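You operate a simulated robot arm through the tools that you are given. There is no shell and no other tool.

Carry out the task below with a simulated two-armed robot. There is one attempt and no reset: what you move stays moved.

TASK
Hold the grey bag on the bench steady with one hand, lift the teal pot out of it with the other and set it down on the bench. Set down upright: teal pot.

The check looks at the end state, three seconds after you hand in, the way a careful person would. Anything else that was tipped, shoved, dropped, spilled or broken makes it a failure.

THE ROBOT
Two 7-joint arms with two-finger parallel grippers on one trunk, on a base that moves. Base frame: it is fixed to the floor where the robot stands at the start and does not move with it; the origin is under the middle of the robot, x ahead of it, y to its left, z up; the surface under the hand at the start is at about z = 860. Units: mm, degrees, N and s.
The left shoulder is at the start at [163, 171, 1108], the right one opposite. With the tool pointing down near the work surface each hand reaches from about 460 to 960 mm from the robot's upright axis, wherever it stands, measured 20 degrees to its own side. Places, roughly: bench [700, -800, 900]. Payload 4.4 kg a hand.
The TCP of each hand is the grasp point between the finger pads, 23 mm short of the fingertips. In the tool frame z runs along the fingers and y along their closing line. The gripper opens to 94 mm. The fingers are 38 mm wide and 10 mm thick; the gripper's body (54 by 96 mm) begins 39 mm behind the TCP.
Orientation is that of the tool frame in the base frame, as a unit quaternion [x, y, z, w]. With the fingers straight down and closing along the base's y, the tool's x points along the base's -x, its y along +y and its z along -z.

THE INTERFACE
- The arms move only by the tool move_arm. It takes "left_increments", "right_increments" or both (then of equal length, played together; a hand with none holds still); each is a list of rows, each a list of 3 entries, a list of its own where there are three numbers: the closure in counts, from 0 (fully open) to 255 (shut), then the shift along the tool's x, y, z in units of 40 mm (1.0 is 40 mm), then the turn, a rotation vector about the tool's x, y, z in units of 5 degrees (1.0 is 5 degrees). In form: [[gripper, [x, y, z], [ax, ay, az]], ...]. A call has 1 to 20 rows; each row shifts and turns the commanded pose from where the row before left it, along the tool's axes as they then stand. A call with a number of a shift or a turn outside -1 to 1 is refused whole. Each row takes 0.2 s and may step no farther than 50 mm and 8.6 degrees from the row before; otherwise, or with a gripper value out of range, the whole call is refused. A pose out of reach is approached as far as the arm can. The call stops where the force on the tool passes 40 N (or 10 N more than at its start, if that is more) or the arm is blocked; 0.2 s more then pass. Each finger travels about 72 mm/s and halts on what it meets, pressing with about 37 N; the grip force reading is that of the motor and also rises with nothing between the fingers. The clock runs only during rows and for 0.2 s after the last one: add rows that do not move to give the fingers time. It gives the time, the measured TCP pose, the force on the tool (base axes), the opening and the grip force at its end, in the units of the frame above (readings bear some noise), with the torque about the TCP (base axes, N m) and any sound that the robot's microphone picked up.
- Cameras (640 x 400 px; columns grow to the right, rows downward): "scene" is now at [297.3, -34.7, 1257.9]; the picture's right is [-0.30, -0.95, 0.00], its down [-0.51, 0.16, -0.84] and it looks along [0.80, -0.25, -0.54] (base axes); focal length 214 px, centre (320, 200). "left" rides on the left gripper at [86, -16, -74] in its tool frame; the picture's right is [0.18, 0.98, 0.00], its down [-0.58, 0.11, -0.81] and it looks along [-0.79, 0.15, 0.59] (tool axes); focal length 243 px, centre (320, 200). "right" rides on the right gripper at [86, 16, -75] in its tool frame; the picture's right is [-0.18, 0.98, 0.00], its down [-0.58, -0.11, -0.81] and it looks along [-0.79, -0.15, 0.59] (tool axes); focal length 243 px, centre (320, 200). There is no depth. A picture from a camera that has moved, and an enlarged one, comes with that camera's place and axes in the base frame and with its lens. The place of the scene camera against the robot may be out by one fixed shift of up to 25 mm in any direction.
- capture(camera): a new picture of that camera. No time passes.
- slide_trunk(by): moves the trunk up (or, below 0, down) by that many mm; the arms and the scene camera ride with it, the base frame stays. It gives what a move gives, with no picture.
- roll_base(legs): drives the robot by 1 to 6 legs, each [ahead, left, turn to the left] in mm, mm and degrees, along the robot's own axes; the way and the turn of a leg run together, so that a leg with both is an arc; at most 1500 mm and 180 degrees a leg. The arms and the cameras ride along, it lands a little off, and it stops where it bumps. It gives what a move gives.
- head_to(pan, tilt): turns the head with the scene camera to pan (to the left, within 80 degrees either way) and tilt (down, from -29 to 69), counted from straight ahead of the robot (the tilt from the chest, where the trunk bows). It gives what a move gives.
- close_up(camera, box): a new picture of the part [left, top, right, bottom] of that camera's present view, enlarged. No time passes.
- close_job(): hands the job in; it is judged then, once.

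Nothing tells you exact positions but the pictures and the camera data. Unless the task says otherwise, let go and move clear before handing in.

The tools are called after "Request:" as a command line: name --argument value ..., lists and objects as JSON in quotes. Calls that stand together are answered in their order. move_arm: Moves the arms, as the interface text tells. Its arguments: {"type":"object","properties":{"left_increments":{"type":"array","items":{"type":"array"}},"right_increments":{"type":"array","items":{"type":"array"}}},"required":[]} The other tools are called the same way: slide_trunk (by) moves the trunk up or down; roll_base (legs) drives the base; head_to (pan, tilt) turns the head that bears the scene camera; capture (camera) takes a picture; close_up (camera, box) takes an enlarged picture of a part of a camera's view; close_job () hands the job in.

At the start:

```text
clock: 0.0
left_tcp_pos: [629.9, 88.0, 1205.5]
left_ee_rot: [0.0, 1.0, 0.0, 0.0]
left_wrist_force: [1.0, 0.5, 0.0]
left_torque: [-0.01, -0.01, -0.03]
left_finger_gap: 94.1
left_finger_force: 0.1
right_tcp_pos: [431.4, -307.3, 1141.9]
right_ee_rot: [0.001, 1.0, 0.001, 0.0]
right_wrist_force: [0.3, 0.3, -0.2]
right_torque: [-0.01, -0.01, -0.01]
right_finger_gap: 93.8
right_finger_force: 0.2
trunk travel left (down, up): [-125.0, 263.0]
robot x, y, heading: [1.1, -1.0, 0.2]
head pan, tilt (commanded): [-17.4, 32.7]
```

scene: 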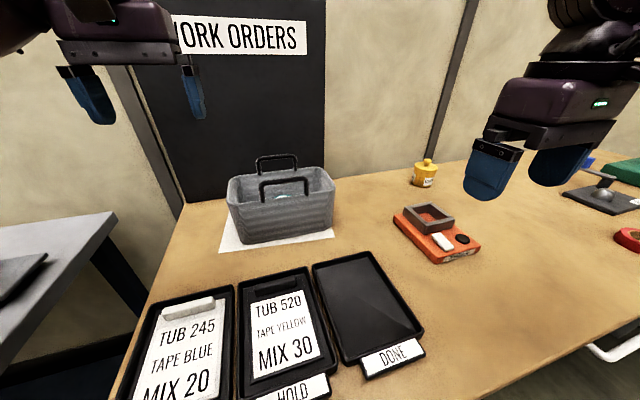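
right: 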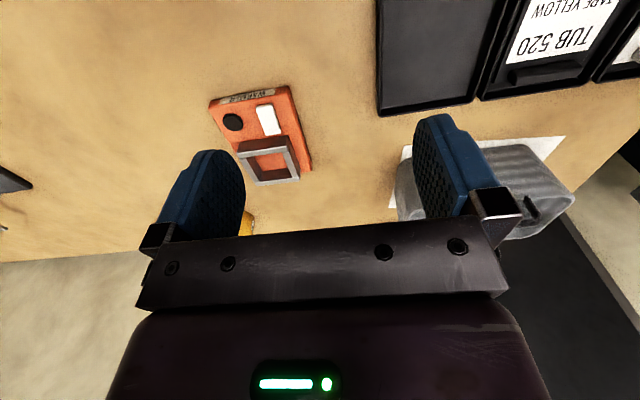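
left: 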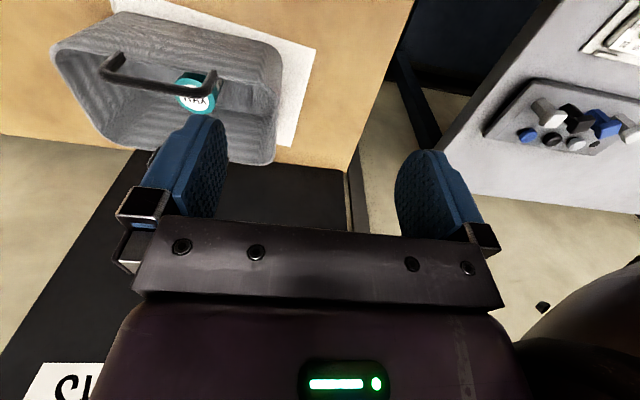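

The scene shows a grey open basket-like bag with two black handles on a white sheet on the bench, and the left camera shows a small teal pot inside it. I take closer pictures before moving anything.

Request:
close_up --camera "scene" --box '[200, 130, 360, 260]'

Request:
close_up --camera "left" --box '[20, 0, 340, 200]'

Request:
close_up --camera "right" --box '[360, 80, 640, 255]'

```text
3.08 times, centred on (280, 195) of scene
camera zoom: at [297.3, -34.7, 1257.9], right [-0.3, -0.95, 0.0], down [-0.51, 0.16, -0.84], along [0.8, -0.25, -0.54], focal length 660 px, centre (443, 215)
```

zoom: 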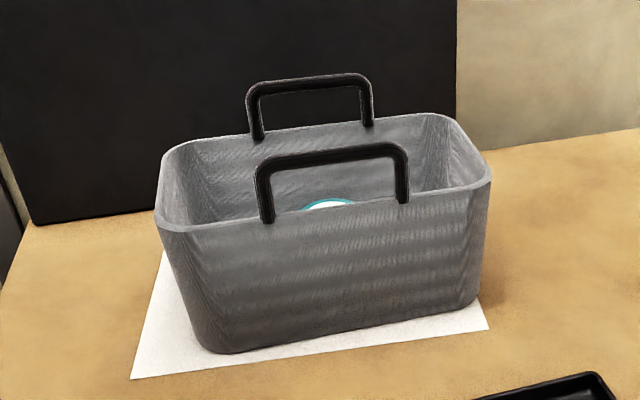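

```text
2.00 times, centred on (180, 100) of left
camera zoom: at [543.3, 73.1, 1281.6], right [-0.18, 0.98, 0.0], down [0.58, 0.11, 0.81], along [0.79, 0.15, -0.59], focal length 485 px, centre (600, 400)
```

zoom: 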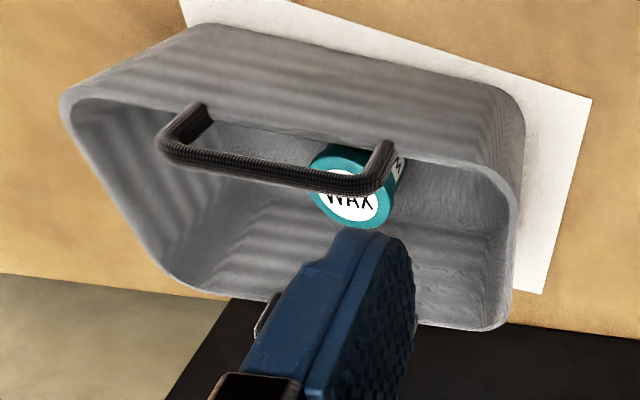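

```text
2.29 times, centred on (500, 168) of right
camera zoom: at [344.1, -291.4, 1218.0], right [0.18, 0.98, 0.0], down [0.58, -0.11, 0.81], along [0.79, -0.15, -0.59], focal length 555 px, centre (-91, 274)
```

zoom: 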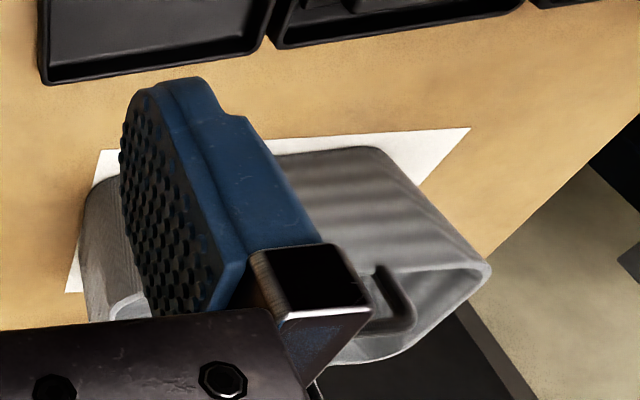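

The bag's rim is roughly x 700–820, y −170…50, z ≈ 1015. The teal WAX pot stands inside near [785, −78], with its lid at about z 940. I'll bring the right hand, which will do the picking, over the bag to look down into it.

Request:
move_arm --right_increments '[[0, [-0.72, 0.4, -0.15], [0, 0, 0]], [0, [-0.72, 0.4, -0.15], [0, 0, 0]], [0, [-0.72, 0.4, -0.15], [0, 0, 0]], [0, [-0.72, 0.4, -0.15], [0, 0, 0]], [0, [-0.72, 0.4, -0.15], [0, 0, 0]], [0, [-0.72, 0.4, -0.15], [0, 0, 0]], [0, [-0.72, 0.4, -0.15], [0, 0, 0]], [0, [-0.72, 0.4, -0.15], [0, 0, 0]], [0, [-0.72, 0.4, -0.15], [0, 0, 0]], [0, [-0.72, 0.4, -0.15], [0, 0, 0]], [0, [0, 0, 0], [0, 0, 0]]]'

Request:
capture --camera "right"

Request:
capture --camera "scene"

```text
clock: 2.4
left_tcp_pos: [629.0, 87.8, 1205.4]
left_ee_rot: [0.0, 1.0, 0.0, 0.0]
left_wrist_force: [-0.5, 0.3, 0.0]
left_torque: [-0.01, 0.0, 0.01]
left_finger_gap: 93.9
left_finger_force: 0.1
right_tcp_pos: [650.8, -185.2, 1187.8]
right_ee_rot: [0.0, 1.0, 0.0, 0.0]
right_wrist_force: [0.6, 1.2, 0.3]
right_torque: [0.01, 0.02, 0.0]
right_finger_gap: 94.0
right_finger_force: 0.0
right hand out of reach, approached as far as the arm can: row 8, 9, 10
trunk travel left (down, up): [-125.0, 263.0]
robot x, y, heading: [-0.2, -3.3, -0.1]
head pan, tilt (commanded): [-17.4, 32.7]
```

```text
taken
camera right: at [563.5, -169.2, 1262.7], right [0.18, 0.98, 0.0], down [0.58, -0.11, 0.81], along [0.79, -0.15, -0.59], focal length 243 px, centre (320, 200)
```

right: 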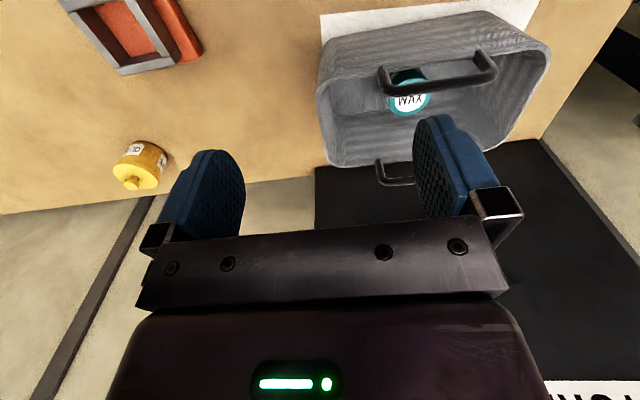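

```text
taken
camera scene: at [297.3, -34.7, 1257.9], right [-0.3, -0.95, 0.0], down [-0.51, 0.16, -0.84], along [0.8, -0.25, -0.54], focal length 214 px, centre (320, 200)
```

scene: 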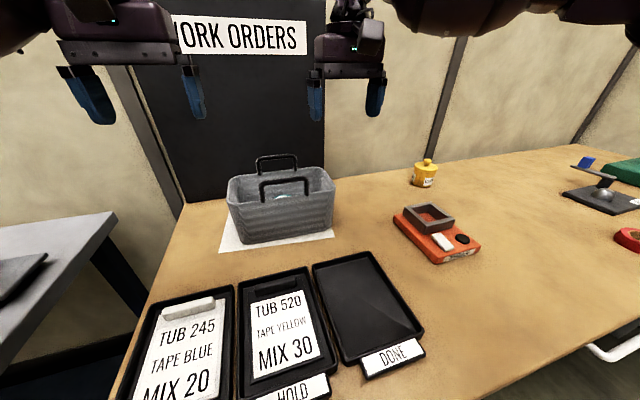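

The two hand cameras agree that the pot's lid centre is at about [784, −78, 935]. The right arm ran out of reach at this height, so I'll raise the trunk for more reach above the bag and a better look inside.

Request:
close_up --camera "right" --box '[300, 0, 560, 190]'

Request:
slide_trunk --by 150

Request:
capture --camera "scene"

Request:
capture --camera "right"

Request:
capture --camera "left"

```text
2.11 times, centred on (430, 95) of right
camera zoom: at [563.5, -169.2, 1262.7], right [0.18, 0.98, 0.0], down [0.58, -0.11, 0.81], along [0.79, -0.15, -0.59], focal length 511 px, centre (88, 421)
```

zoom: 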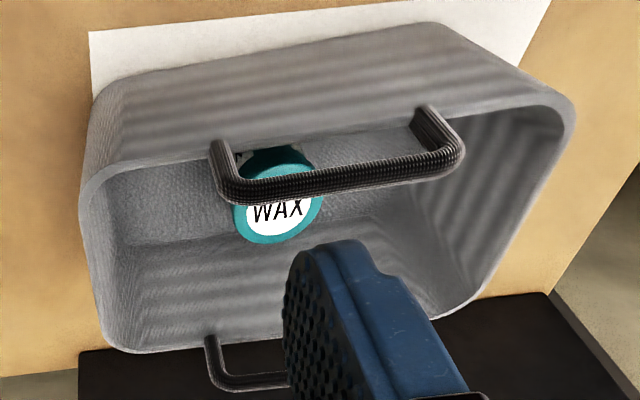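

```text
clock: 4.2
left_tcp_pos: [630.8, 88.8, 1353.3]
left_ee_rot: [0.001, 1.0, 0.0, -0.001]
left_wrist_force: [0.7, -0.4, 0.1]
left_torque: [0.0, 0.02, 0.0]
left_finger_gap: 94.0
left_finger_force: 0.1
right_tcp_pos: [483.4, -187.0, 1532.4]
right_ee_rot: [0.0, 0.98, 0.001, 0.197]
right_wrist_force: [0.4, 0.0, 0.1]
right_torque: [-0.02, 0.03, -0.01]
right_finger_gap: 93.7
right_finger_force: 0.0
trunk travel left (down, up): [-275.0, 113.0]
robot x, y, heading: [2.5, -0.8, -0.1]
head pan, tilt (commanded): [-17.4, 32.7]
```

```text
taken
camera scene: at [170.5, -34.7, 1424.8], right [-0.3, -0.95, 0.0], down [-0.52, 0.16, -0.84], along [0.8, -0.25, -0.54], focal length 214 px, centre (320, 200)
```

scene: 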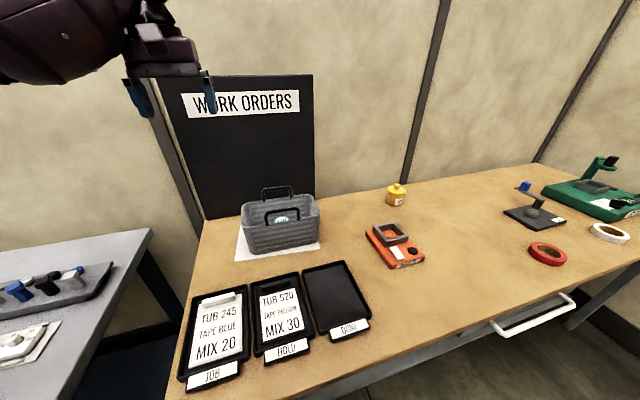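

```text
taken
camera right: at [373.3, -169.7, 1566.0], right [0.17, 0.98, 0.07], down [0.22, -0.11, 0.97], along [0.96, -0.15, -0.24], focal length 243 px, centre (320, 200)
```

right: 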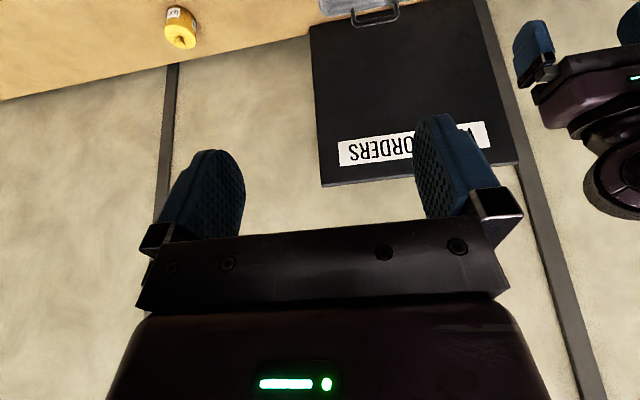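

```text
taken
camera left: at [544.6, 73.0, 1430.3], right [-0.18, 0.98, 0.0], down [0.58, 0.11, 0.81], along [0.79, 0.15, -0.59], focal length 243 px, centre (320, 200)
```

left: 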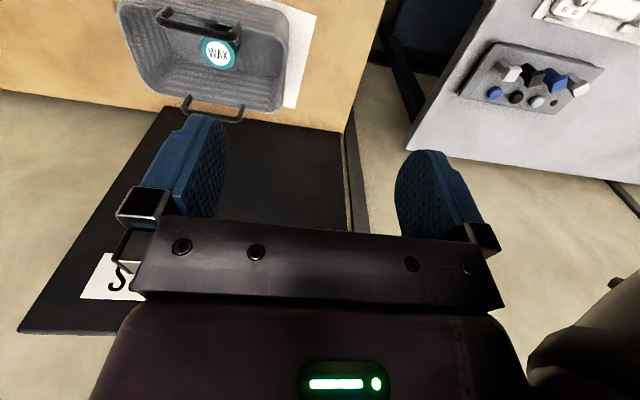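

Raising the trunk also straightened it, so the camera moved back, and the right hand ended up tilted. I'll look down at the robot and the bench's front edge to see how much room there is to drive closer.

Request:
head_to --pan 0 --tilt 69

Request:
capture --camera "scene"

```text
clock: 5.2
left_tcp_pos: [630.3, 89.7, 1355.4]
left_ee_rot: [0.0, 1.0, -0.001, 0.0]
left_wrist_force: [0.2, 0.1, -0.3]
left_torque: [0.01, 0.01, 0.02]
left_finger_gap: 93.8
left_finger_force: 0.1
right_tcp_pos: [482.0, -185.3, 1530.7]
right_ee_rot: [0.0, 0.98, 0.0, 0.199]
right_wrist_force: [-0.4, 0.4, -0.9]
right_torque: [-0.03, -0.02, 0.0]
right_finger_gap: 94.1
right_finger_force: 0.0
trunk travel left (down, up): [-275.0, 113.0]
robot x, y, heading: [1.6, 1.6, -0.2]
head pan, tilt (commanded): [0.0, 68.8]
```

```text
taken
camera scene: at [140.4, -8.0, 1377.8], right [0.0, -1.0, 0.0], down [-0.93, 0.0, -0.36], along [0.36, 0.0, -0.93], focal length 214 px, centre (320, 200)
```

scene: 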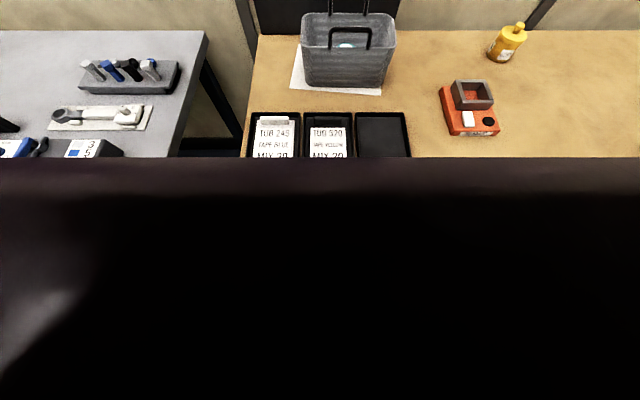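

The chest hides the floor, but the bench edge looks to be about 320 mm ahead of the robot's axis. I'll test how the right arm recovers by commanding it downwards in free space in front of the bag.

Request:
move_arm --right_increments '[[0, [0, 0, 0], [0, 0, 0]]]'

Request:
head_to --pan -10 --tilt 40

Request:
capture --camera "scene"

```text
clock: 5.6
left_tcp_pos: [629.6, 88.5, 1356.2]
left_ee_rot: [0.0, 1.0, 0.001, 0.0]
left_wrist_force: [0.2, -0.4, -0.2]
left_torque: [0.0, -0.01, 0.01]
left_finger_gap: 94.0
left_finger_force: 0.1
right_tcp_pos: [481.1, -185.2, 1530.7]
right_ee_rot: [0.0, 0.98, 0.0, 0.199]
right_wrist_force: [-0.3, -1.1, 0.4]
right_torque: [0.01, 0.02, 0.0]
right_finger_gap: 93.9
right_finger_force: 0.1
trunk travel left (down, up): [-275.0, 113.0]
robot x, y, heading: [-1.4, 2.5, -0.1]
head pan, tilt (commanded): [0.0, 68.8]
```

```text
clock: 6.5
left_tcp_pos: [628.3, 89.1, 1355.8]
left_ee_rot: [0.0, 1.0, 0.0, 0.0]
left_wrist_force: [-0.2, 0.0, 0.4]
left_torque: [0.0, 0.02, 0.0]
left_finger_gap: 93.9
left_finger_force: 0.1
right_tcp_pos: [480.9, -186.0, 1530.8]
right_ee_rot: [0.0, 0.98, 0.001, 0.2]
right_wrist_force: [-0.2, 0.7, 0.2]
right_torque: [0.01, 0.01, 0.01]
right_finger_gap: 94.1
right_finger_force: 0.1
trunk travel left (down, up): [-275.0, 113.0]
robot x, y, heading: [1.9, -4.0, 0.1]
head pan, tilt (commanded): [-10.0, 40.0]
```

```text
taken
camera scene: at [168.0, -22.7, 1413.9], right [-0.17, -0.98, 0.0], down [-0.63, 0.11, -0.77], along [0.75, -0.13, -0.64], focal length 214 px, centre (320, 200)
```

scene: 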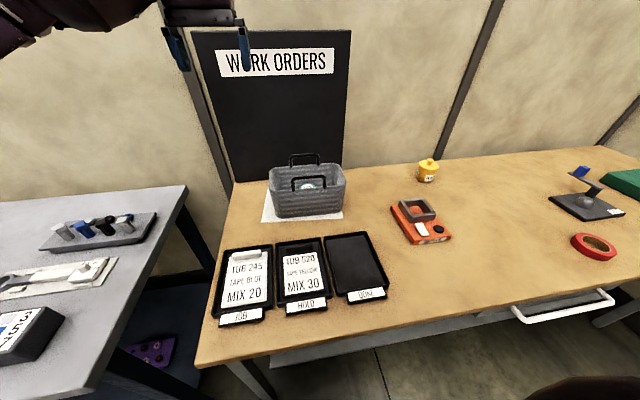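

The right hand's command now matches where it is, at [481, −186, 1531] and tilted about 23°. I'll bring it down, straighten it to point down, and move it toward [600, −186, 1250] in clear air.

Request:
move_arm --right_increments '[[0, [0.366, 0, 0.862], [0, 0, 0]], [0, [0.366, 0, 0.862], [0, 0, 0]], [0, [0.366, 0, 0.862], [0, 0, 0]], [0, [0.366, 0, 0.862], [0, 0, 0]], [0, [0, 0, 0], [0, 0.92, 0]], [0, [0, 0, 0], [0, 0.92, 0]], [0, [0, 0, 0], [0, 0.92, 0]], [0, [0, 0, 0], [0, 0.92, 0]], [0, [0, 0, 0], [0, 0.92, 0]], [0, [-0.5, 0, 0.7], [0, 0, 0]], [0, [-0.5, 0, 0.7], [0, 0, 0]], [0, [-0.5, 0, 0.7], [0, 0, 0]], [0, [-0.5, 0, 0.7], [0, 0, 0]], [0, [-0.5, 0, 0.7], [0, 0, 0]], [0, [0, 0, 0], [0, 0, 0]]]'

```text
clock: 9.7
left_tcp_pos: [628.8, 90.2, 1356.6]
left_ee_rot: [0.0, 1.0, 0.0, 0.0]
left_wrist_force: [-0.7, 0.6, 0.6]
left_torque: [0.0, -0.04, -0.01]
left_finger_gap: 94.0
left_finger_force: 0.1
right_tcp_pos: [535.7, -218.6, 1290.1]
right_ee_rot: [0.001, 1.0, 0.0, -0.001]
right_wrist_force: [-0.6, 0.5, 0.2]
right_torque: [-0.02, -0.02, 0.03]
right_finger_gap: 94.2
right_finger_force: 0.1
right hand out of reach, approached as far as the arm can: row 10, 11, 12, 13, 14
trunk travel left (down, up): [-275.0, 113.0]
robot x, y, heading: [0.8, -0.3, 0.1]
head pan, tilt (commanded): [-10.0, 40.0]
```

The hand cameras now give a consistent fix. The rim is at z ≈ 984, x 719–852, y −200…49, and the pot stands at the bag's centre, about [785, −78]. The right arm is stopping short, so I'll test whether it reaches better nearer the midline, as the left one does.

Request:
move_arm --right_increments '[[0, [0, 0.8, 0], [0, 0, 0]], [0, [0, 0.8, 0], [0, 0, 0]], [0, [0, 0.8, 0], [0, 0, 0]], [0, [0, 0.8, 0], [0, 0, 0]], [0, [-0.6, 0, 0], [0, 0, 0]], [0, [-0.6, 0, 0], [0, 0, 0]], [0, [-0.6, 0, 0], [0, 0, 0]], [0, [-0.6, 0, 0], [0, 0, 0]], [0, [0, 0, 0], [0, 0, 0]]]'

Request:
head_to --pan -30 --tilt 20

Request:
capture --camera "scene"

Request:
capture --camera "left"

```text
clock: 11.7
left_tcp_pos: [628.9, 89.1, 1355.6]
left_ee_rot: [0.001, 1.0, 0.001, 0.001]
left_wrist_force: [0.3, -0.7, 0.7]
left_torque: [0.02, -0.02, 0.02]
left_finger_gap: 94.3
left_finger_force: 0.1
right_tcp_pos: [565.3, -250.8, 1315.3]
right_ee_rot: [0.0, 1.0, 0.0, 0.0]
right_wrist_force: [-0.3, 0.3, 1.1]
right_torque: [-0.01, 0.01, -0.01]
right_finger_gap: 93.8
right_finger_force: 0.1
right hand out of reach, approached as far as the arm can: row 1, 2, 3, 4, 5, 6, 7, 8
trunk travel left (down, up): [-275.0, 113.0]
robot x, y, heading: [-1.2, -3.0, 0.2]
head pan, tilt (commanded): [-10.0, 40.0]
```

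```text
clock: 12.5
left_tcp_pos: [628.6, 88.3, 1356.0]
left_ee_rot: [0.0, 1.0, 0.0, -0.001]
left_wrist_force: [-0.5, 0.1, 0.2]
left_torque: [0.01, 0.03, 0.01]
left_finger_gap: 93.9
left_finger_force: 0.1
right_tcp_pos: [565.1, -251.1, 1315.3]
right_ee_rot: [0.0, 1.0, 0.0, -0.001]
right_wrist_force: [-0.2, 0.8, 0.5]
right_torque: [-0.02, -0.01, 0.02]
right_finger_gap: 94.2
right_finger_force: 0.1
trunk travel left (down, up): [-275.0, 113.0]
robot x, y, heading: [-2.1, -0.7, -0.0]
head pan, tilt (commanded): [-30.0, 20.0]
```

```text
taken
camera scene: at [165.0, -54.5, 1445.3], right [-0.5, -0.87, 0.0], down [-0.3, 0.17, -0.94], along [0.81, -0.47, -0.34], focal length 214 px, centre (320, 200)
```

scene: 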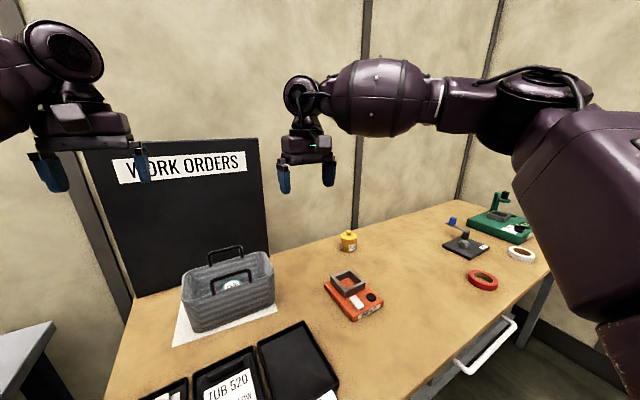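

```text
taken
camera left: at [543.3, 73.2, 1431.6], right [-0.18, 0.98, 0.0], down [0.58, 0.11, 0.81], along [0.79, 0.15, -0.59], focal length 243 px, centre (320, 200)
```

left: 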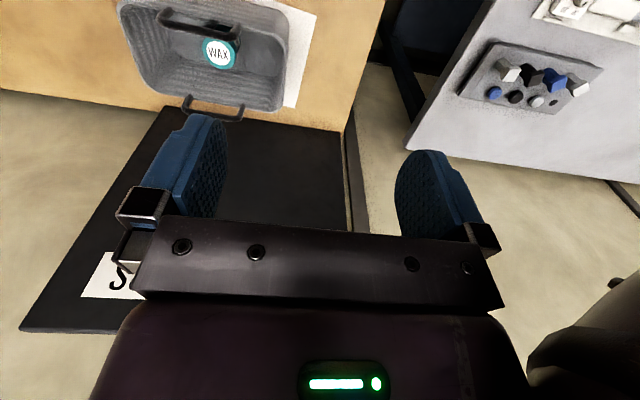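

The right arm's elbow is swung out to the side and its wrist is at a limit when held that high. The rim is only at z ≈ 984 and the handle tops at ≈ 1028, so I need less height than I thought. I'll lower the trunk to where it started and approach lower, from the right side of the bag.

Request:
slide_trunk --by -150

Request:
capture --camera "scene"

```text
clock: 14.3
left_tcp_pos: [627.0, 88.5, 1208.6]
left_ee_rot: [0.0, 1.0, 0.0, 0.002]
left_wrist_force: [0.0, -0.9, 0.3]
left_torque: [-0.01, 0.01, -0.02]
left_finger_gap: 94.1
left_finger_force: 0.1
right_tcp_pos: [562.5, -249.9, 1168.1]
right_ee_rot: [0.0, 1.0, 0.001, 0.0]
right_wrist_force: [-1.2, 0.3, 0.8]
right_torque: [0.02, 0.0, -0.03]
right_finger_gap: 94.1
right_finger_force: 0.0
trunk travel left (down, up): [-125.0, 263.0]
robot x, y, heading: [2.9, 1.6, -0.1]
head pan, tilt (commanded): [-30.0, 20.0]
```

```text
taken
camera scene: at [290.9, -54.4, 1279.0], right [-0.5, -0.87, 0.0], down [-0.3, 0.17, -0.94], along [0.81, -0.47, -0.34], focal length 214 px, centre (320, 200)
```

scene: 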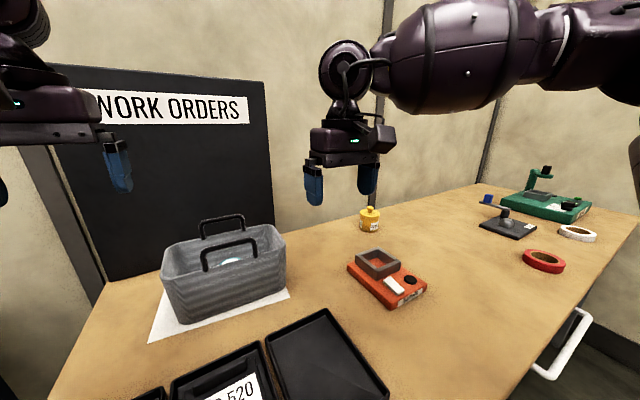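

The right hand is at [562, −250, 1168], pointing down. I'll lower it to z ≈ 1065 and move it forward on the right side of the bag, well above the orange device.

Request:
move_arm --right_increments '[[0, [0, 0, 0.86], [0, 0, 0]], [0, [0, 0, 0.86], [0, 0, 0]], [0, [0, 0, 0.86], [0, 0, 0]], [0, [-0.65, -0.29, 0], [0, 0, 0]], [0, [-0.65, -0.29, 0], [0, 0, 0]], [0, [-0.65, -0.29, 0], [0, 0, 0]], [0, [-0.65, -0.29, 0], [0, 0, 0]], [0, [-0.65, -0.29, 0], [0, 0, 0]], [0, [-0.65, -0.29, 0], [0, 0, 0]], [0, [0, 0, 0], [0, 0, 0]]]'

Request:
capture --camera "scene"

```text
clock: 16.5
left_tcp_pos: [627.6, 88.9, 1207.4]
left_ee_rot: [0.0, 1.0, 0.0, 0.001]
left_wrist_force: [-0.8, -0.1, -0.4]
left_torque: [0.0, 0.02, -0.01]
left_finger_gap: 93.9
left_finger_force: 0.1
right_tcp_pos: [720.2, -319.7, 1060.6]
right_ee_rot: [0.0, 1.0, -0.001, -0.001]
right_wrist_force: [-1.3, 0.1, 0.3]
right_torque: [-0.06, -0.02, 0.02]
right_finger_gap: 93.9
right_finger_force: 0.1
trunk travel left (down, up): [-125.0, 263.0]
robot x, y, heading: [-0.4, -1.4, 0.1]
head pan, tilt (commanded): [-30.0, 20.0]
```

```text
taken
camera scene: at [292.0, -54.3, 1278.5], right [-0.5, -0.87, 0.0], down [-0.3, 0.17, -0.94], along [0.81, -0.47, -0.34], focal length 214 px, centre (320, 200)
```

scene: 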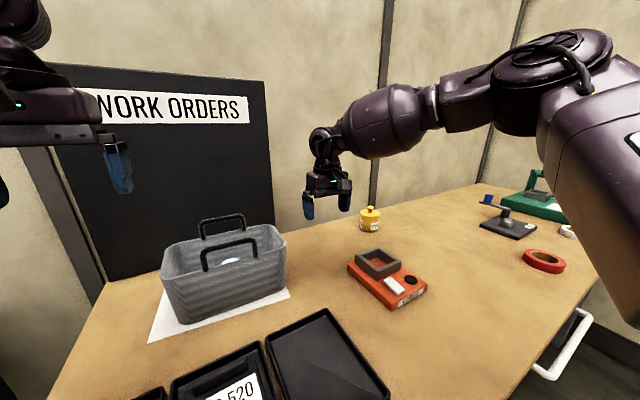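

That pose is reached. Next I'll go to x ≈ 785 and partway toward the bag, staying above the handles, to check reach.

Request:
move_arm --right_increments '[[0, [-0.54, 0, -0.12], [0, 0, 0]], [0, [-0.54, 0, -0.12], [0, 0, 0]], [0, [-0.54, 0, -0.12], [0, 0, 0]], [0, [0, 0.5, 0], [0, 0, 0]], [0, [0, 0.5, 0], [0, 0, 0]], [0, [0, 0.5, 0], [0, 0, 0]], [0, [0, 0.5, 0], [0, 0, 0]], [0, [0, 0, 0], [0, 0, 0]]]'

```text
clock: 18.3
left_tcp_pos: [629.6, 87.7, 1205.9]
left_ee_rot: [0.0, 1.0, 0.0, 0.0]
left_wrist_force: [0.2, 0.5, -0.1]
left_torque: [0.03, 0.03, 0.01]
left_finger_gap: 94.1
left_finger_force: 0.2
right_tcp_pos: [762.0, -318.2, 1076.9]
right_ee_rot: [-0.001, 1.0, 0.0, -0.001]
right_wrist_force: [0.2, -0.3, 0.9]
right_torque: [-0.01, 0.01, 0.03]
right_finger_gap: 94.1
right_finger_force: 0.1
right hand out of reach, approached as far as the arm can: row 3, 4, 5, 6, 7
trunk travel left (down, up): [-125.0, 263.0]
robot x, y, heading: [1.6, 1.5, 0.1]
head pan, tilt (commanded): [-30.0, 20.0]
```

At this height the limit is about x 762. Reach grows as the hand gets lower, and the lift only needs z ≈ 1045, so I'll drop to about 1052 and slide in over the bag between the two handles in steps.

Request:
move_arm --right_increments '[[0, [0, 0, 0.62], [0, 0, 0]], [0, [0, 0.75, 0], [0, 0, 0]], [0, [0, 0.75, 0], [0, 0, 0]], [0, [0, 0.75, 0], [0, 0, 0]], [0, [0, 0.75, 0], [0, 0, 0]], [0, [0, 0, 0], [0, 0, 0]]]'

Request:
capture --camera "right"

```text
clock: 19.7
left_tcp_pos: [630.1, 88.7, 1206.0]
left_ee_rot: [0.0, 1.0, 0.0, 0.0]
left_wrist_force: [0.5, 0.8, -0.6]
left_torque: [-0.03, -0.02, -0.01]
left_finger_gap: 94.0
left_finger_force: 0.0
right_tcp_pos: [748.9, -289.2, 1049.9]
right_ee_rot: [0.0, 1.0, 0.001, -0.001]
right_wrist_force: [-0.3, -0.4, 0.3]
right_torque: [-0.01, -0.02, 0.01]
right_finger_gap: 94.0
right_finger_force: 0.0
right hand out of reach, approached as far as the arm can: row 2, 3, 4, 5
trunk travel left (down, up): [-125.0, 263.0]
robot x, y, heading: [-2.2, 0.8, -0.1]
head pan, tilt (commanded): [-30.0, 20.0]
```

```text
taken
camera right: at [661.2, -273.2, 1125.2], right [0.18, 0.98, 0.0], down [0.58, -0.11, 0.8], along [0.79, -0.15, -0.59], focal length 243 px, centre (320, 200)
```

right: 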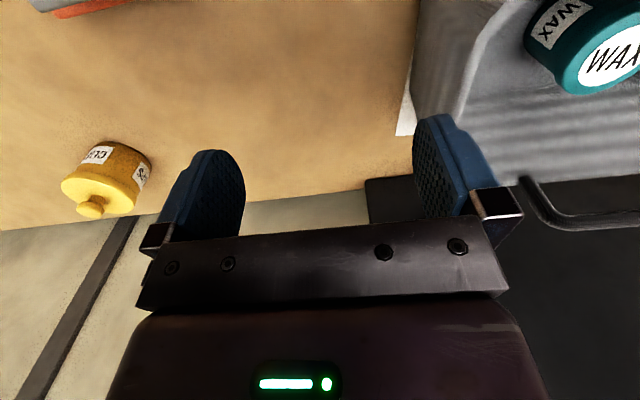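

Only the inward motion is blocked, which suggests a wrist limit because the forearm points inward while the tool faces straight ahead. The pot is round, so I can turn the hand about the vertical to match the forearm. I'll try 30° counter-clockwise, then move inward.

Request:
move_arm --right_increments '[[0, [0, 0, 0], [0, 0, -1]], [0, [0, 0, 0], [0, 0, -1]], [0, [0, 0, 0], [0, 0, -1]], [0, [0, 0, 0], [0, 0, -1]], [0, [0, 0, 0], [0, 0, -1]], [0, [0, 0, 0], [0, 0, -1]], [0, [0, 0, 0], [0, 0, 0]]]'

```text
clock: 21.3
left_tcp_pos: [628.1, 88.8, 1206.5]
left_ee_rot: [0.0, 1.0, 0.0, 0.001]
left_wrist_force: [0.2, -0.4, 0.8]
left_torque: [-0.03, -0.01, 0.0]
left_finger_gap: 94.0
left_finger_force: 0.1
right_tcp_pos: [738.6, -282.5, 1052.4]
right_ee_rot: [-0.257, 0.966, -0.001, 0.0]
right_wrist_force: [0.3, -0.2, 0.0]
right_torque: [0.01, 0.01, -0.01]
right_finger_gap: 94.6
right_finger_force: 0.0
right hand out of reach, approached as far as the arm can: row 6
trunk travel left (down, up): [-125.0, 263.0]
robot x, y, heading: [-0.2, 4.1, -0.0]
head pan, tilt (commanded): [-30.0, 20.0]
```

Turning that way also hit the limit. I'll look at the right arm's configuration before trying anything else.

Request:
head_to --pan -55 --tilt 10

Request:
capture --camera "scene"

Request:
head_to --pan 50 --tilt 10

Request:
capture --camera "scene"

```text
clock: 22.2
left_tcp_pos: [630.4, 88.2, 1206.7]
left_ee_rot: [-0.001, 1.0, 0.0, 0.0]
left_wrist_force: [0.1, 0.0, 0.2]
left_torque: [0.0, -0.03, -0.02]
left_finger_gap: 94.0
left_finger_force: 0.0
right_tcp_pos: [739.5, -281.7, 1052.6]
right_ee_rot: [-0.256, 0.967, 0.0, -0.001]
right_wrist_force: [0.6, 0.9, -1.4]
right_torque: [-0.01, 0.02, -0.02]
right_finger_gap: 94.0
right_finger_force: 0.1
trunk travel left (down, up): [-125.0, 263.0]
robot x, y, heading: [-0.7, -2.1, -0.2]
head pan, tilt (commanded): [-55.0, 10.0]
```

```text
taken
camera scene: at [265.5, -84.1, 1294.4], right [-0.82, -0.57, 0.0], down [-0.1, 0.14, -0.98], along [0.57, -0.81, -0.17], focal length 214 px, centre (320, 200)
```

scene: 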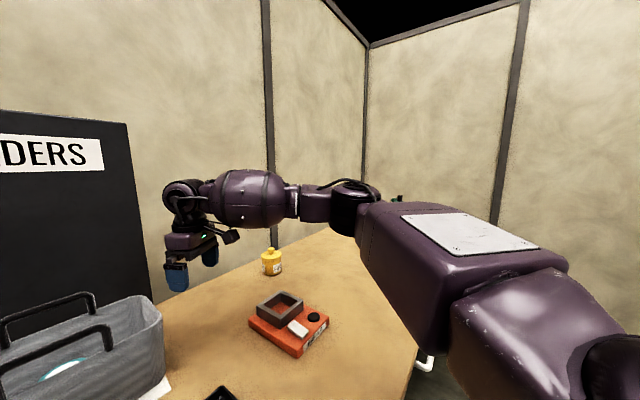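

```text
clock: 24.0
left_tcp_pos: [629.4, 87.5, 1205.4]
left_ee_rot: [0.001, 1.0, -0.001, 0.0]
left_wrist_force: [0.1, 0.2, -0.4]
left_torque: [0.0, 0.0, 0.02]
left_finger_gap: 93.9
left_finger_force: 0.1
right_tcp_pos: [738.8, -281.9, 1051.7]
right_ee_rot: [-0.256, 0.967, 0.001, -0.001]
right_wrist_force: [-0.9, 0.9, 0.1]
right_torque: [-0.02, -0.01, -0.01]
right_finger_gap: 94.3
right_finger_force: 0.0
trunk travel left (down, up): [-125.0, 263.0]
robot x, y, heading: [-1.2, 2.3, 0.1]
head pan, tilt (commanded): [50.0, 10.0]
```

```text
taken
camera scene: at [271.9, 63.2, 1294.4], right [0.77, -0.64, 0.0], down [-0.11, -0.13, -0.98], along [0.63, 0.75, -0.17], focal length 214 px, centre (320, 200)
```

scene: 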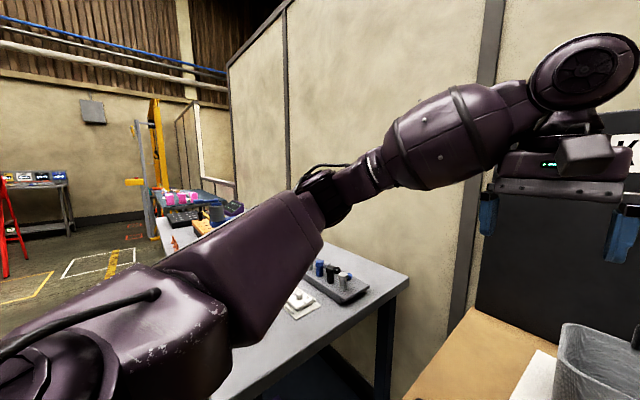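

Both arms have their elbows out to the side. I'll now test the left arm, which started in a better posture: down to z ≈ 1065 on the left of the bag, then forward.

Request:
move_arm --left_increments '[[0, [0, 0, 0.87], [0, 0, 0]], [0, [0, 0, 0.87], [0, 0, 0]], [0, [0, 0, 0.87], [0, 0, 0]], [0, [0, 0, 0.87], [0, 0, 0]], [0, [-0.7, 0, 0], [0, 0, 0]], [0, [-0.7, 0, 0], [0, 0, 0]], [0, [-0.7, 0, 0], [0, 0, 0]], [0, [-0.7, 0, 0], [0, 0, 0]], [0, [0, 0, 0], [0, 0, 0]]]'

```text
clock: 26.0
left_tcp_pos: [740.5, 88.2, 1063.6]
left_ee_rot: [0.0, 1.0, 0.0, 0.0]
left_wrist_force: [-0.6, 0.0, -0.1]
left_torque: [0.03, -0.01, 0.0]
left_finger_gap: 94.0
left_finger_force: 0.0
right_tcp_pos: [739.0, -281.7, 1050.6]
right_ee_rot: [-0.257, 0.966, -0.001, -0.001]
right_wrist_force: [-0.6, -0.7, -0.2]
right_torque: [0.03, 0.02, 0.01]
right_finger_gap: 93.9
right_finger_force: 0.1
trunk travel left (down, up): [-125.0, 263.0]
robot x, y, heading: [3.1, -0.4, -0.1]
head pan, tilt (commanded): [50.0, 10.0]
```

The left arm does better; it is now at [740, 88, 1064]. I'll continue to x ≈ 785 and start moving inward above the bag.

Request:
move_arm --left_increments '[[0, [-0.56, 0, 0], [0, 0, 0]], [0, [-0.56, 0, 0], [0, 0, 0]], [0, [0, -0.75, 0], [0, 0, 0]], [0, [0, -0.75, 0], [0, 0, 0]], [0, [0, -0.75, 0], [0, 0, 0]], [0, [0, 0, 0], [0, 0, 0]]]'

Request:
capture --camera "left"

```text
clock: 27.4
left_tcp_pos: [783.4, -1.9, 1065.1]
left_ee_rot: [0.0, 1.0, 0.001, 0.0]
left_wrist_force: [0.0, 0.3, 0.2]
left_torque: [0.04, 0.0, -0.04]
left_finger_gap: 94.1
left_finger_force: 0.0
right_tcp_pos: [739.1, -281.2, 1051.7]
right_ee_rot: [-0.257, 0.966, 0.001, -0.001]
right_wrist_force: [-0.4, 0.0, -0.1]
right_torque: [0.0, -0.02, -0.01]
right_finger_gap: 93.9
right_finger_force: 0.1
trunk travel left (down, up): [-125.0, 263.0]
robot x, y, heading: [1.5, -1.5, 0.2]
head pan, tilt (commanded): [50.0, 10.0]
```

```text
taken
camera left: at [696.9, -16.9, 1141.3], right [-0.18, 0.98, 0.0], down [0.58, 0.11, 0.81], along [0.79, 0.15, -0.59], focal length 243 px, centre (320, 200)
```

left: 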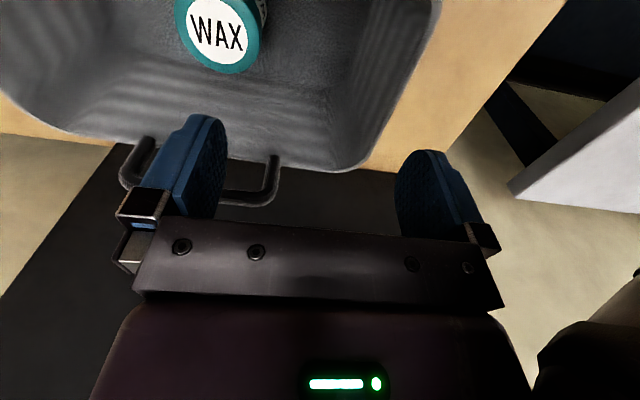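

The left arm reaches over the bag easily, so it will be the picker and the right hand will hold the bag's right end wall. I'll move the left hand back out to the left side for now. I'll also take the right hand back, squared up, to [640, −195, 1065] and forward again from there, to see if that path gets to the wall.

Request:
move_arm --left_increments '[[0, [0, 0.75, 0], [0, 0, 0]], [0, [0, 0.75, 0], [0, 0, 0]], [0, [0, 0.75, 0], [0, 0, 0]], [0, [0, 0, 0], [0, 0, 0]], [0, [0, 0, 0], [0, 0, 0]], [0, [0, 0, 0], [0, 0, 0]], [0, [0, 0, 0], [0, 0, 0]], [0, [0, 0, 0], [0, 0, 0]], [0, [0, 0, 0], [0, 0, 0]], [0, [0, 0, 0], [0, 0, 0]], [0, [0, 0, 0], [0, 0, 0]]]' --right_increments '[[0, [0, 0, 0], [0, 0, 1]], [0, [0, 0, 0], [0, 0, 1]], [0, [0, 0, 0], [0, 0, 1]], [0, [0, 0, 0], [0, 0, 1]], [0, [0, 0, 0], [0, 0, 1]], [0, [0, 0, 0], [0, 0, 0.92]], [0, [0.65, 0.55, -0.1], [0, 0, 0]], [0, [0.65, 0.55, -0.1], [0, 0, 0]], [0, [0.65, 0.55, -0.1], [0, 0, 0]], [0, [0.65, 0.55, -0.1], [0, 0, 0]], [0, [0, 0, 0], [0, 0, 0]]]'

```text
clock: 29.8
left_tcp_pos: [786.4, 87.4, 1065.3]
left_ee_rot: [0.0, 1.0, 0.0, -0.001]
left_wrist_force: [0.2, 0.0, 0.1]
left_torque: [0.0, 0.0, 0.02]
left_finger_gap: 94.1
left_finger_force: 0.0
right_tcp_pos: [633.7, -193.0, 1065.8]
right_ee_rot: [-0.004, 1.0, 0.0, -0.001]
right_wrist_force: [0.2, 0.5, 0.0]
right_torque: [-0.02, 0.01, 0.0]
right_finger_gap: 93.9
right_finger_force: 0.0
trunk travel left (down, up): [-125.0, 263.0]
robot x, y, heading: [0.7, 2.8, 0.0]
head pan, tilt (commanded): [50.0, 10.0]
```

The right hand is now square at [634, −193, 1066]. I'll go forward along y ≈ −200 above the bag's right end.

Request:
move_arm --right_increments '[[0, [-0.6, -0.04, 0], [0, 0, 0]], [0, [-0.6, -0.04, 0], [0, 0, 0]], [0, [-0.6, -0.04, 0], [0, 0, 0]], [0, [-0.6, -0.04, 0], [0, 0, 0]], [0, [-0.6, -0.04, 0], [0, 0, 0]], [0, [0, 0, 0], [0, 0, 0]]]'

```text
clock: 31.2
left_tcp_pos: [785.8, 87.1, 1067.3]
left_ee_rot: [0.0, 1.0, 0.001, 0.0]
left_wrist_force: [-0.5, 0.2, -0.1]
left_torque: [0.0, 0.01, 0.01]
left_finger_gap: 94.1
left_finger_force: 0.1
right_tcp_pos: [707.4, -232.5, 1064.8]
right_ee_rot: [-0.004, 1.0, 0.001, -0.001]
right_wrist_force: [-0.9, -0.4, 0.3]
right_torque: [0.03, 0.0, 0.01]
right_finger_gap: 93.7
right_finger_force: 0.0
right hand out of reach, approached as far as the arm can: row 2, 3, 4, 5
trunk travel left (down, up): [-125.0, 263.0]
robot x, y, heading: [2.2, -2.6, -0.2]
head pan, tilt (commanded): [50.0, 10.0]
```

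The elbow seems stuck at a shoulder limit at this height. I'll move the right hand out beside the bag, over clear bench, and lower it to see whether the posture frees up when low.

Request:
move_arm --right_increments '[[0, [0, -0.75, 0], [0, 0, 0]], [0, [0, -0.75, 0], [0, 0, 0]], [0, [0, 0, 0.75], [0, 0, 0]], [0, [0, 0, 0.75], [0, 0, 0]], [0, [0, 0, 0.75], [0, 0, 0]], [0, [0, 0, 0.75], [0, 0, 0]], [0, [-0.7, 0, 0], [0, 0, 0]], [0, [-0.7, 0, 0], [0, 0, 0]], [0, [0, 0, 0], [0, 0, 0]]]'

Request:
head_to --pan -40 --tilt 25

Request:
capture --camera "scene"

```text
clock: 33.2
left_tcp_pos: [786.2, 86.6, 1066.1]
left_ee_rot: [-0.001, 1.0, 0.0, 0.0]
left_wrist_force: [0.7, 0.0, 0.4]
left_torque: [-0.03, -0.04, 0.01]
left_finger_gap: 93.9
left_finger_force: 0.1
right_tcp_pos: [729.6, -290.9, 943.2]
right_ee_rot: [-0.003, 1.0, 0.0, 0.0]
right_wrist_force: [0.8, -0.4, 0.1]
right_torque: [0.01, 0.03, 0.03]
right_finger_gap: 94.0
right_finger_force: 0.0
right hand out of reach, approached as far as the arm can: row 7, 8
trunk travel left (down, up): [-125.0, 263.0]
robot x, y, heading: [-3.0, -1.3, 0.2]
head pan, tilt (commanded): [50.0, 10.0]
```

```text
clock: 34.8
left_tcp_pos: [785.4, 87.2, 1065.8]
left_ee_rot: [0.0, 1.0, 0.0, 0.0]
left_wrist_force: [-0.3, 0.0, -0.3]
left_torque: [0.02, -0.03, -0.02]
left_finger_gap: 93.9
left_finger_force: 0.0
right_tcp_pos: [729.1, -290.9, 944.3]
right_ee_rot: [-0.004, 1.0, -0.001, -0.001]
right_wrist_force: [-0.1, -0.6, 0.2]
right_torque: [0.02, -0.01, 0.04]
right_finger_gap: 94.3
right_finger_force: 0.1
trunk travel left (down, up): [-125.0, 263.0]
robot x, y, heading: [0.6, 0.2, 0.2]
head pan, tilt (commanded): [-40.0, 25.0]
```

```text
taken
camera scene: at [282.7, -67.2, 1270.1], right [-0.64, -0.77, 0.0], down [-0.32, 0.27, -0.91], along [0.69, -0.58, -0.42], focal length 214 px, centre (320, 200)
```

scene: 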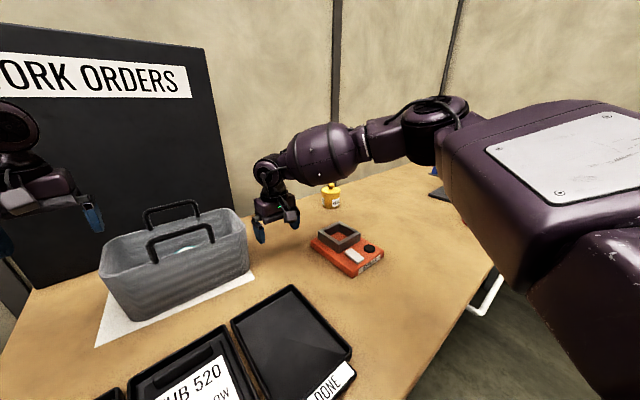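

The right arm's elbow can't swing further in, but I can pitch the hand forward about 35°. That leaves the fingers closing along y, across the end wall, while bringing the wrist back into reach. I'll lift the right hand, retract it and pitch it in clear air.

Request:
move_arm --right_increments '[[0, [0, 0, -0.76], [0, 0, 0]], [0, [0, 0, -0.76], [0, 0, 0]], [0, [0, 0, -0.76], [0, 0, 0]], [0, [0, 0, -0.76], [0, 0, 0]], [0, [0.556, 0.33, 0], [0, 0, 0]], [0, [0.556, 0.33, 0], [0, 0, 0]], [0, [0.556, 0.33, 0], [0, 0, 0]], [0, [0.556, 0.33, 0], [0, 0, 0]], [0, [0, 0, 0], [0, -1, 0]], [0, [0, 0, 0], [0, -1, 0]], [0, [0, 0, 0], [0, -1, 0]], [0, [0, 0, 0], [0, -1, 0]], [0, [0, 0, 0], [0, -1, 0]], [0, [0, 0, 0], [0, -1, 0]], [0, [0, 0, 0], [0, -1, 0]], [0, [0, 0, 0], [0, 0, 0]]]'

Request:
capture --camera "scene"

```text
clock: 38.2
left_tcp_pos: [785.9, 87.8, 1065.5]
left_ee_rot: [0.0, 1.0, 0.0, 0.0]
left_wrist_force: [-0.6, -0.5, -0.4]
left_torque: [0.0, 0.01, 0.0]
left_finger_gap: 94.0
left_finger_force: 0.2
right_tcp_pos: [641.3, -239.4, 1065.9]
right_ee_rot: [-0.003, 0.954, 0.002, 0.3]
right_wrist_force: [-0.6, 0.3, 0.0]
right_torque: [0.03, 0.0, -0.02]
right_finger_gap: 94.0
right_finger_force: 0.0
trunk travel left (down, up): [-125.0, 263.0]
robot x, y, heading: [0.9, -3.1, -0.2]
head pan, tilt (commanded): [-40.0, 25.0]
```

```text
taken
camera scene: at [282.8, -67.2, 1270.0], right [-0.64, -0.77, 0.0], down [-0.32, 0.27, -0.91], along [0.69, -0.58, -0.42], focal length 214 px, centre (320, 200)
```

scene: 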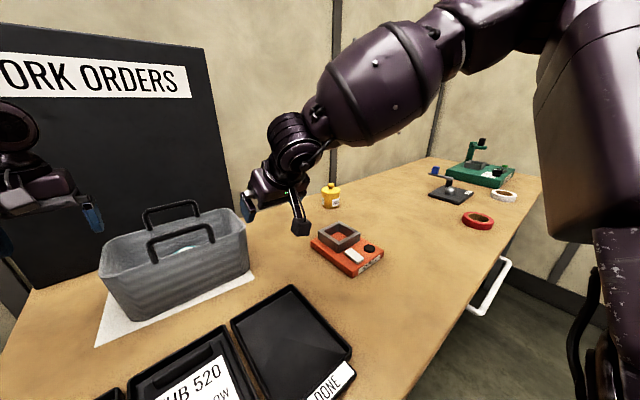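

The right hand is pitched 35° and in reach. I'll move it over the bag's right end wall, to about [760, −200, 1045].

Request:
move_arm --right_increments '[[0, [-0.43, 0.195, 0.4225], [0, 0, 0]], [0, [-0.43, 0.195, 0.4225], [0, 0, 0]], [0, [-0.43, 0.195, 0.4225], [0, 0, 0]], [0, [-0.43, 0.195, 0.4225], [0, 0, 0]], [0, [-0.43, 0.195, 0.4225], [0, 0, 0]], [0, [0, 0, 0], [0, 0, 0]]]'

Request:
capture --camera "right"

Request:
capture --camera "left"

Request:
head_to --pan -18 --tilt 35

Request:
close_up --camera "scene" --box '[200, 60, 440, 230]'

```text
clock: 39.6
left_tcp_pos: [785.2, 87.9, 1067.3]
left_ee_rot: [0.0, 1.0, 0.001, 0.002]
left_wrist_force: [-0.2, 1.2, 0.8]
left_torque: [-0.01, -0.05, -0.01]
left_finger_gap: 94.1
left_finger_force: 0.1
right_tcp_pos: [758.9, -198.1, 1049.7]
right_ee_rot: [-0.003, 0.954, 0.002, 0.3]
right_wrist_force: [-0.2, 0.4, 0.5]
right_torque: [0.01, 0.02, -0.02]
right_finger_gap: 93.8
right_finger_force: 0.0
trunk travel left (down, up): [-125.0, 263.0]
robot x, y, heading: [-1.3, -0.8, -0.0]
head pan, tilt (commanded): [-40.0, 25.0]
```

```text
taken
camera right: at [644.0, -183.4, 1060.8], right [0.14, 0.98, 0.11], down [0.01, -0.11, 0.99], along [0.99, -0.14, -0.03], focal length 243 px, centre (320, 200)
```

right: 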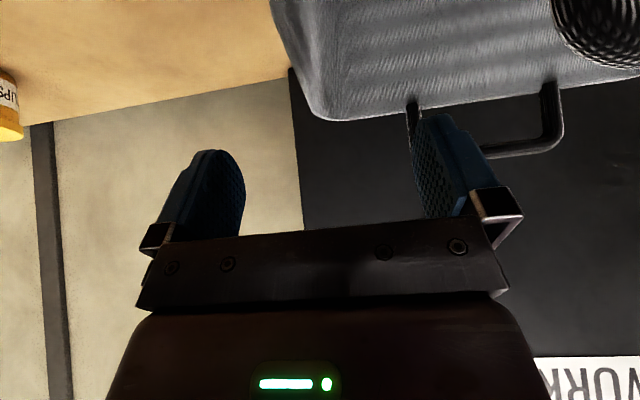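

```text
taken
camera left: at [698.8, 72.4, 1142.9], right [-0.18, 0.98, 0.0], down [0.58, 0.11, 0.81], along [0.79, 0.15, -0.59], focal length 243 px, centre (320, 200)
```

left: 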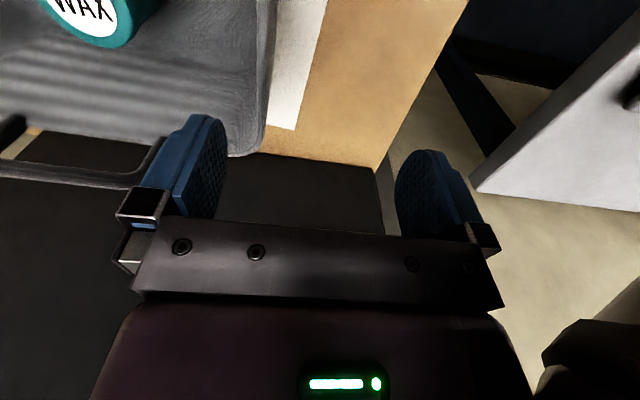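

```text
clock: 40.5
left_tcp_pos: [787.0, 87.9, 1066.3]
left_ee_rot: [-0.001, 1.0, 0.0, 0.0]
left_wrist_force: [0.0, 0.0, -0.1]
left_torque: [-0.01, -0.03, -0.01]
left_finger_gap: 94.3
left_finger_force: 0.1
right_tcp_pos: [758.1, -198.5, 1048.4]
right_ee_rot: [-0.003, 0.954, 0.002, 0.299]
right_wrist_force: [0.5, 0.9, -0.6]
right_torque: [0.0, 0.0, -0.01]
right_finger_gap: 94.0
right_finger_force: 0.0
trunk travel left (down, up): [-125.0, 263.0]
robot x, y, heading: [-1.7, -2.1, -0.0]
head pan, tilt (commanded): [-18.0, 35.0]
```

```text
2.35 times, centred on (320, 145) of scene
camera zoom: at [295.8, -35.3, 1254.3], right [-0.31, -0.95, 0.0], down [-0.55, 0.18, -0.82], along [0.78, -0.25, -0.57], focal length 505 px, centre (320, 329)
```

zoom: 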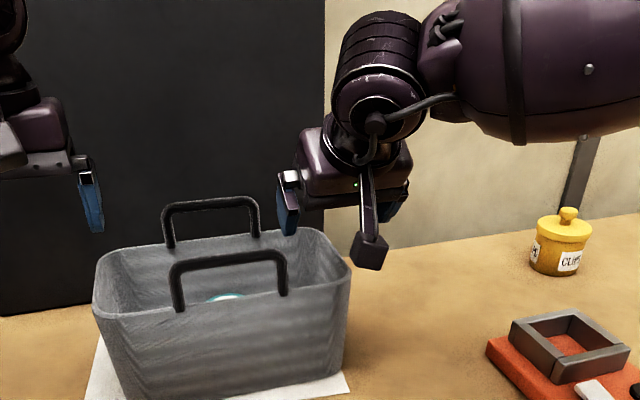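

The right hand is above the right end wall with the wall between its fingers. I'll zoom in to find the wall's exact y and thickness before lowering.

Request:
close_up --camera "right" --box '[220, 0, 460, 150]'

Request:
close_up --camera "scene" --box '[290, 120, 390, 190]'

```text
2.67 times, centred on (340, 75) of right
camera zoom: at [644.5, -183.5, 1059.4], right [0.14, 0.98, 0.11], down [0.02, -0.11, 0.99], along [0.99, -0.14, -0.03], focal length 647 px, centre (267, 533)
```

zoom: 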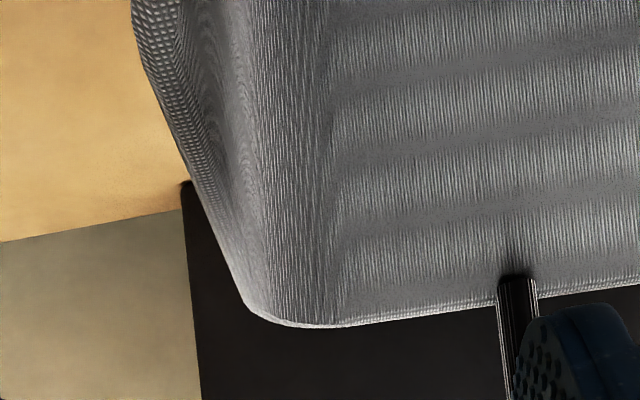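

```text
5.71 times, centred on (340, 155) of scene
camera zoom: at [295.8, -35.3, 1254.3], right [-0.31, -0.95, 0.0], down [-0.55, 0.18, -0.82], along [0.78, -0.25, -0.57], focal length 1226 px, centre (206, 457)
```

zoom: 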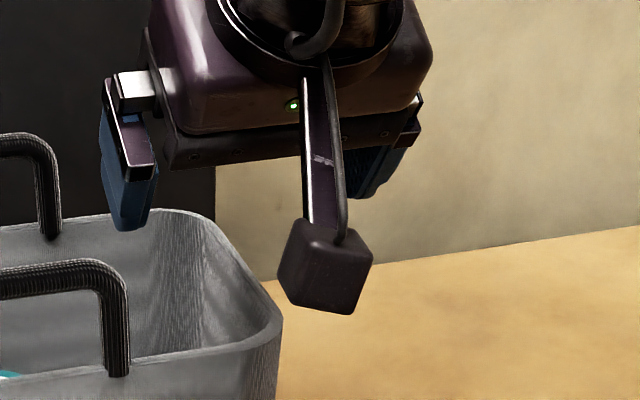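

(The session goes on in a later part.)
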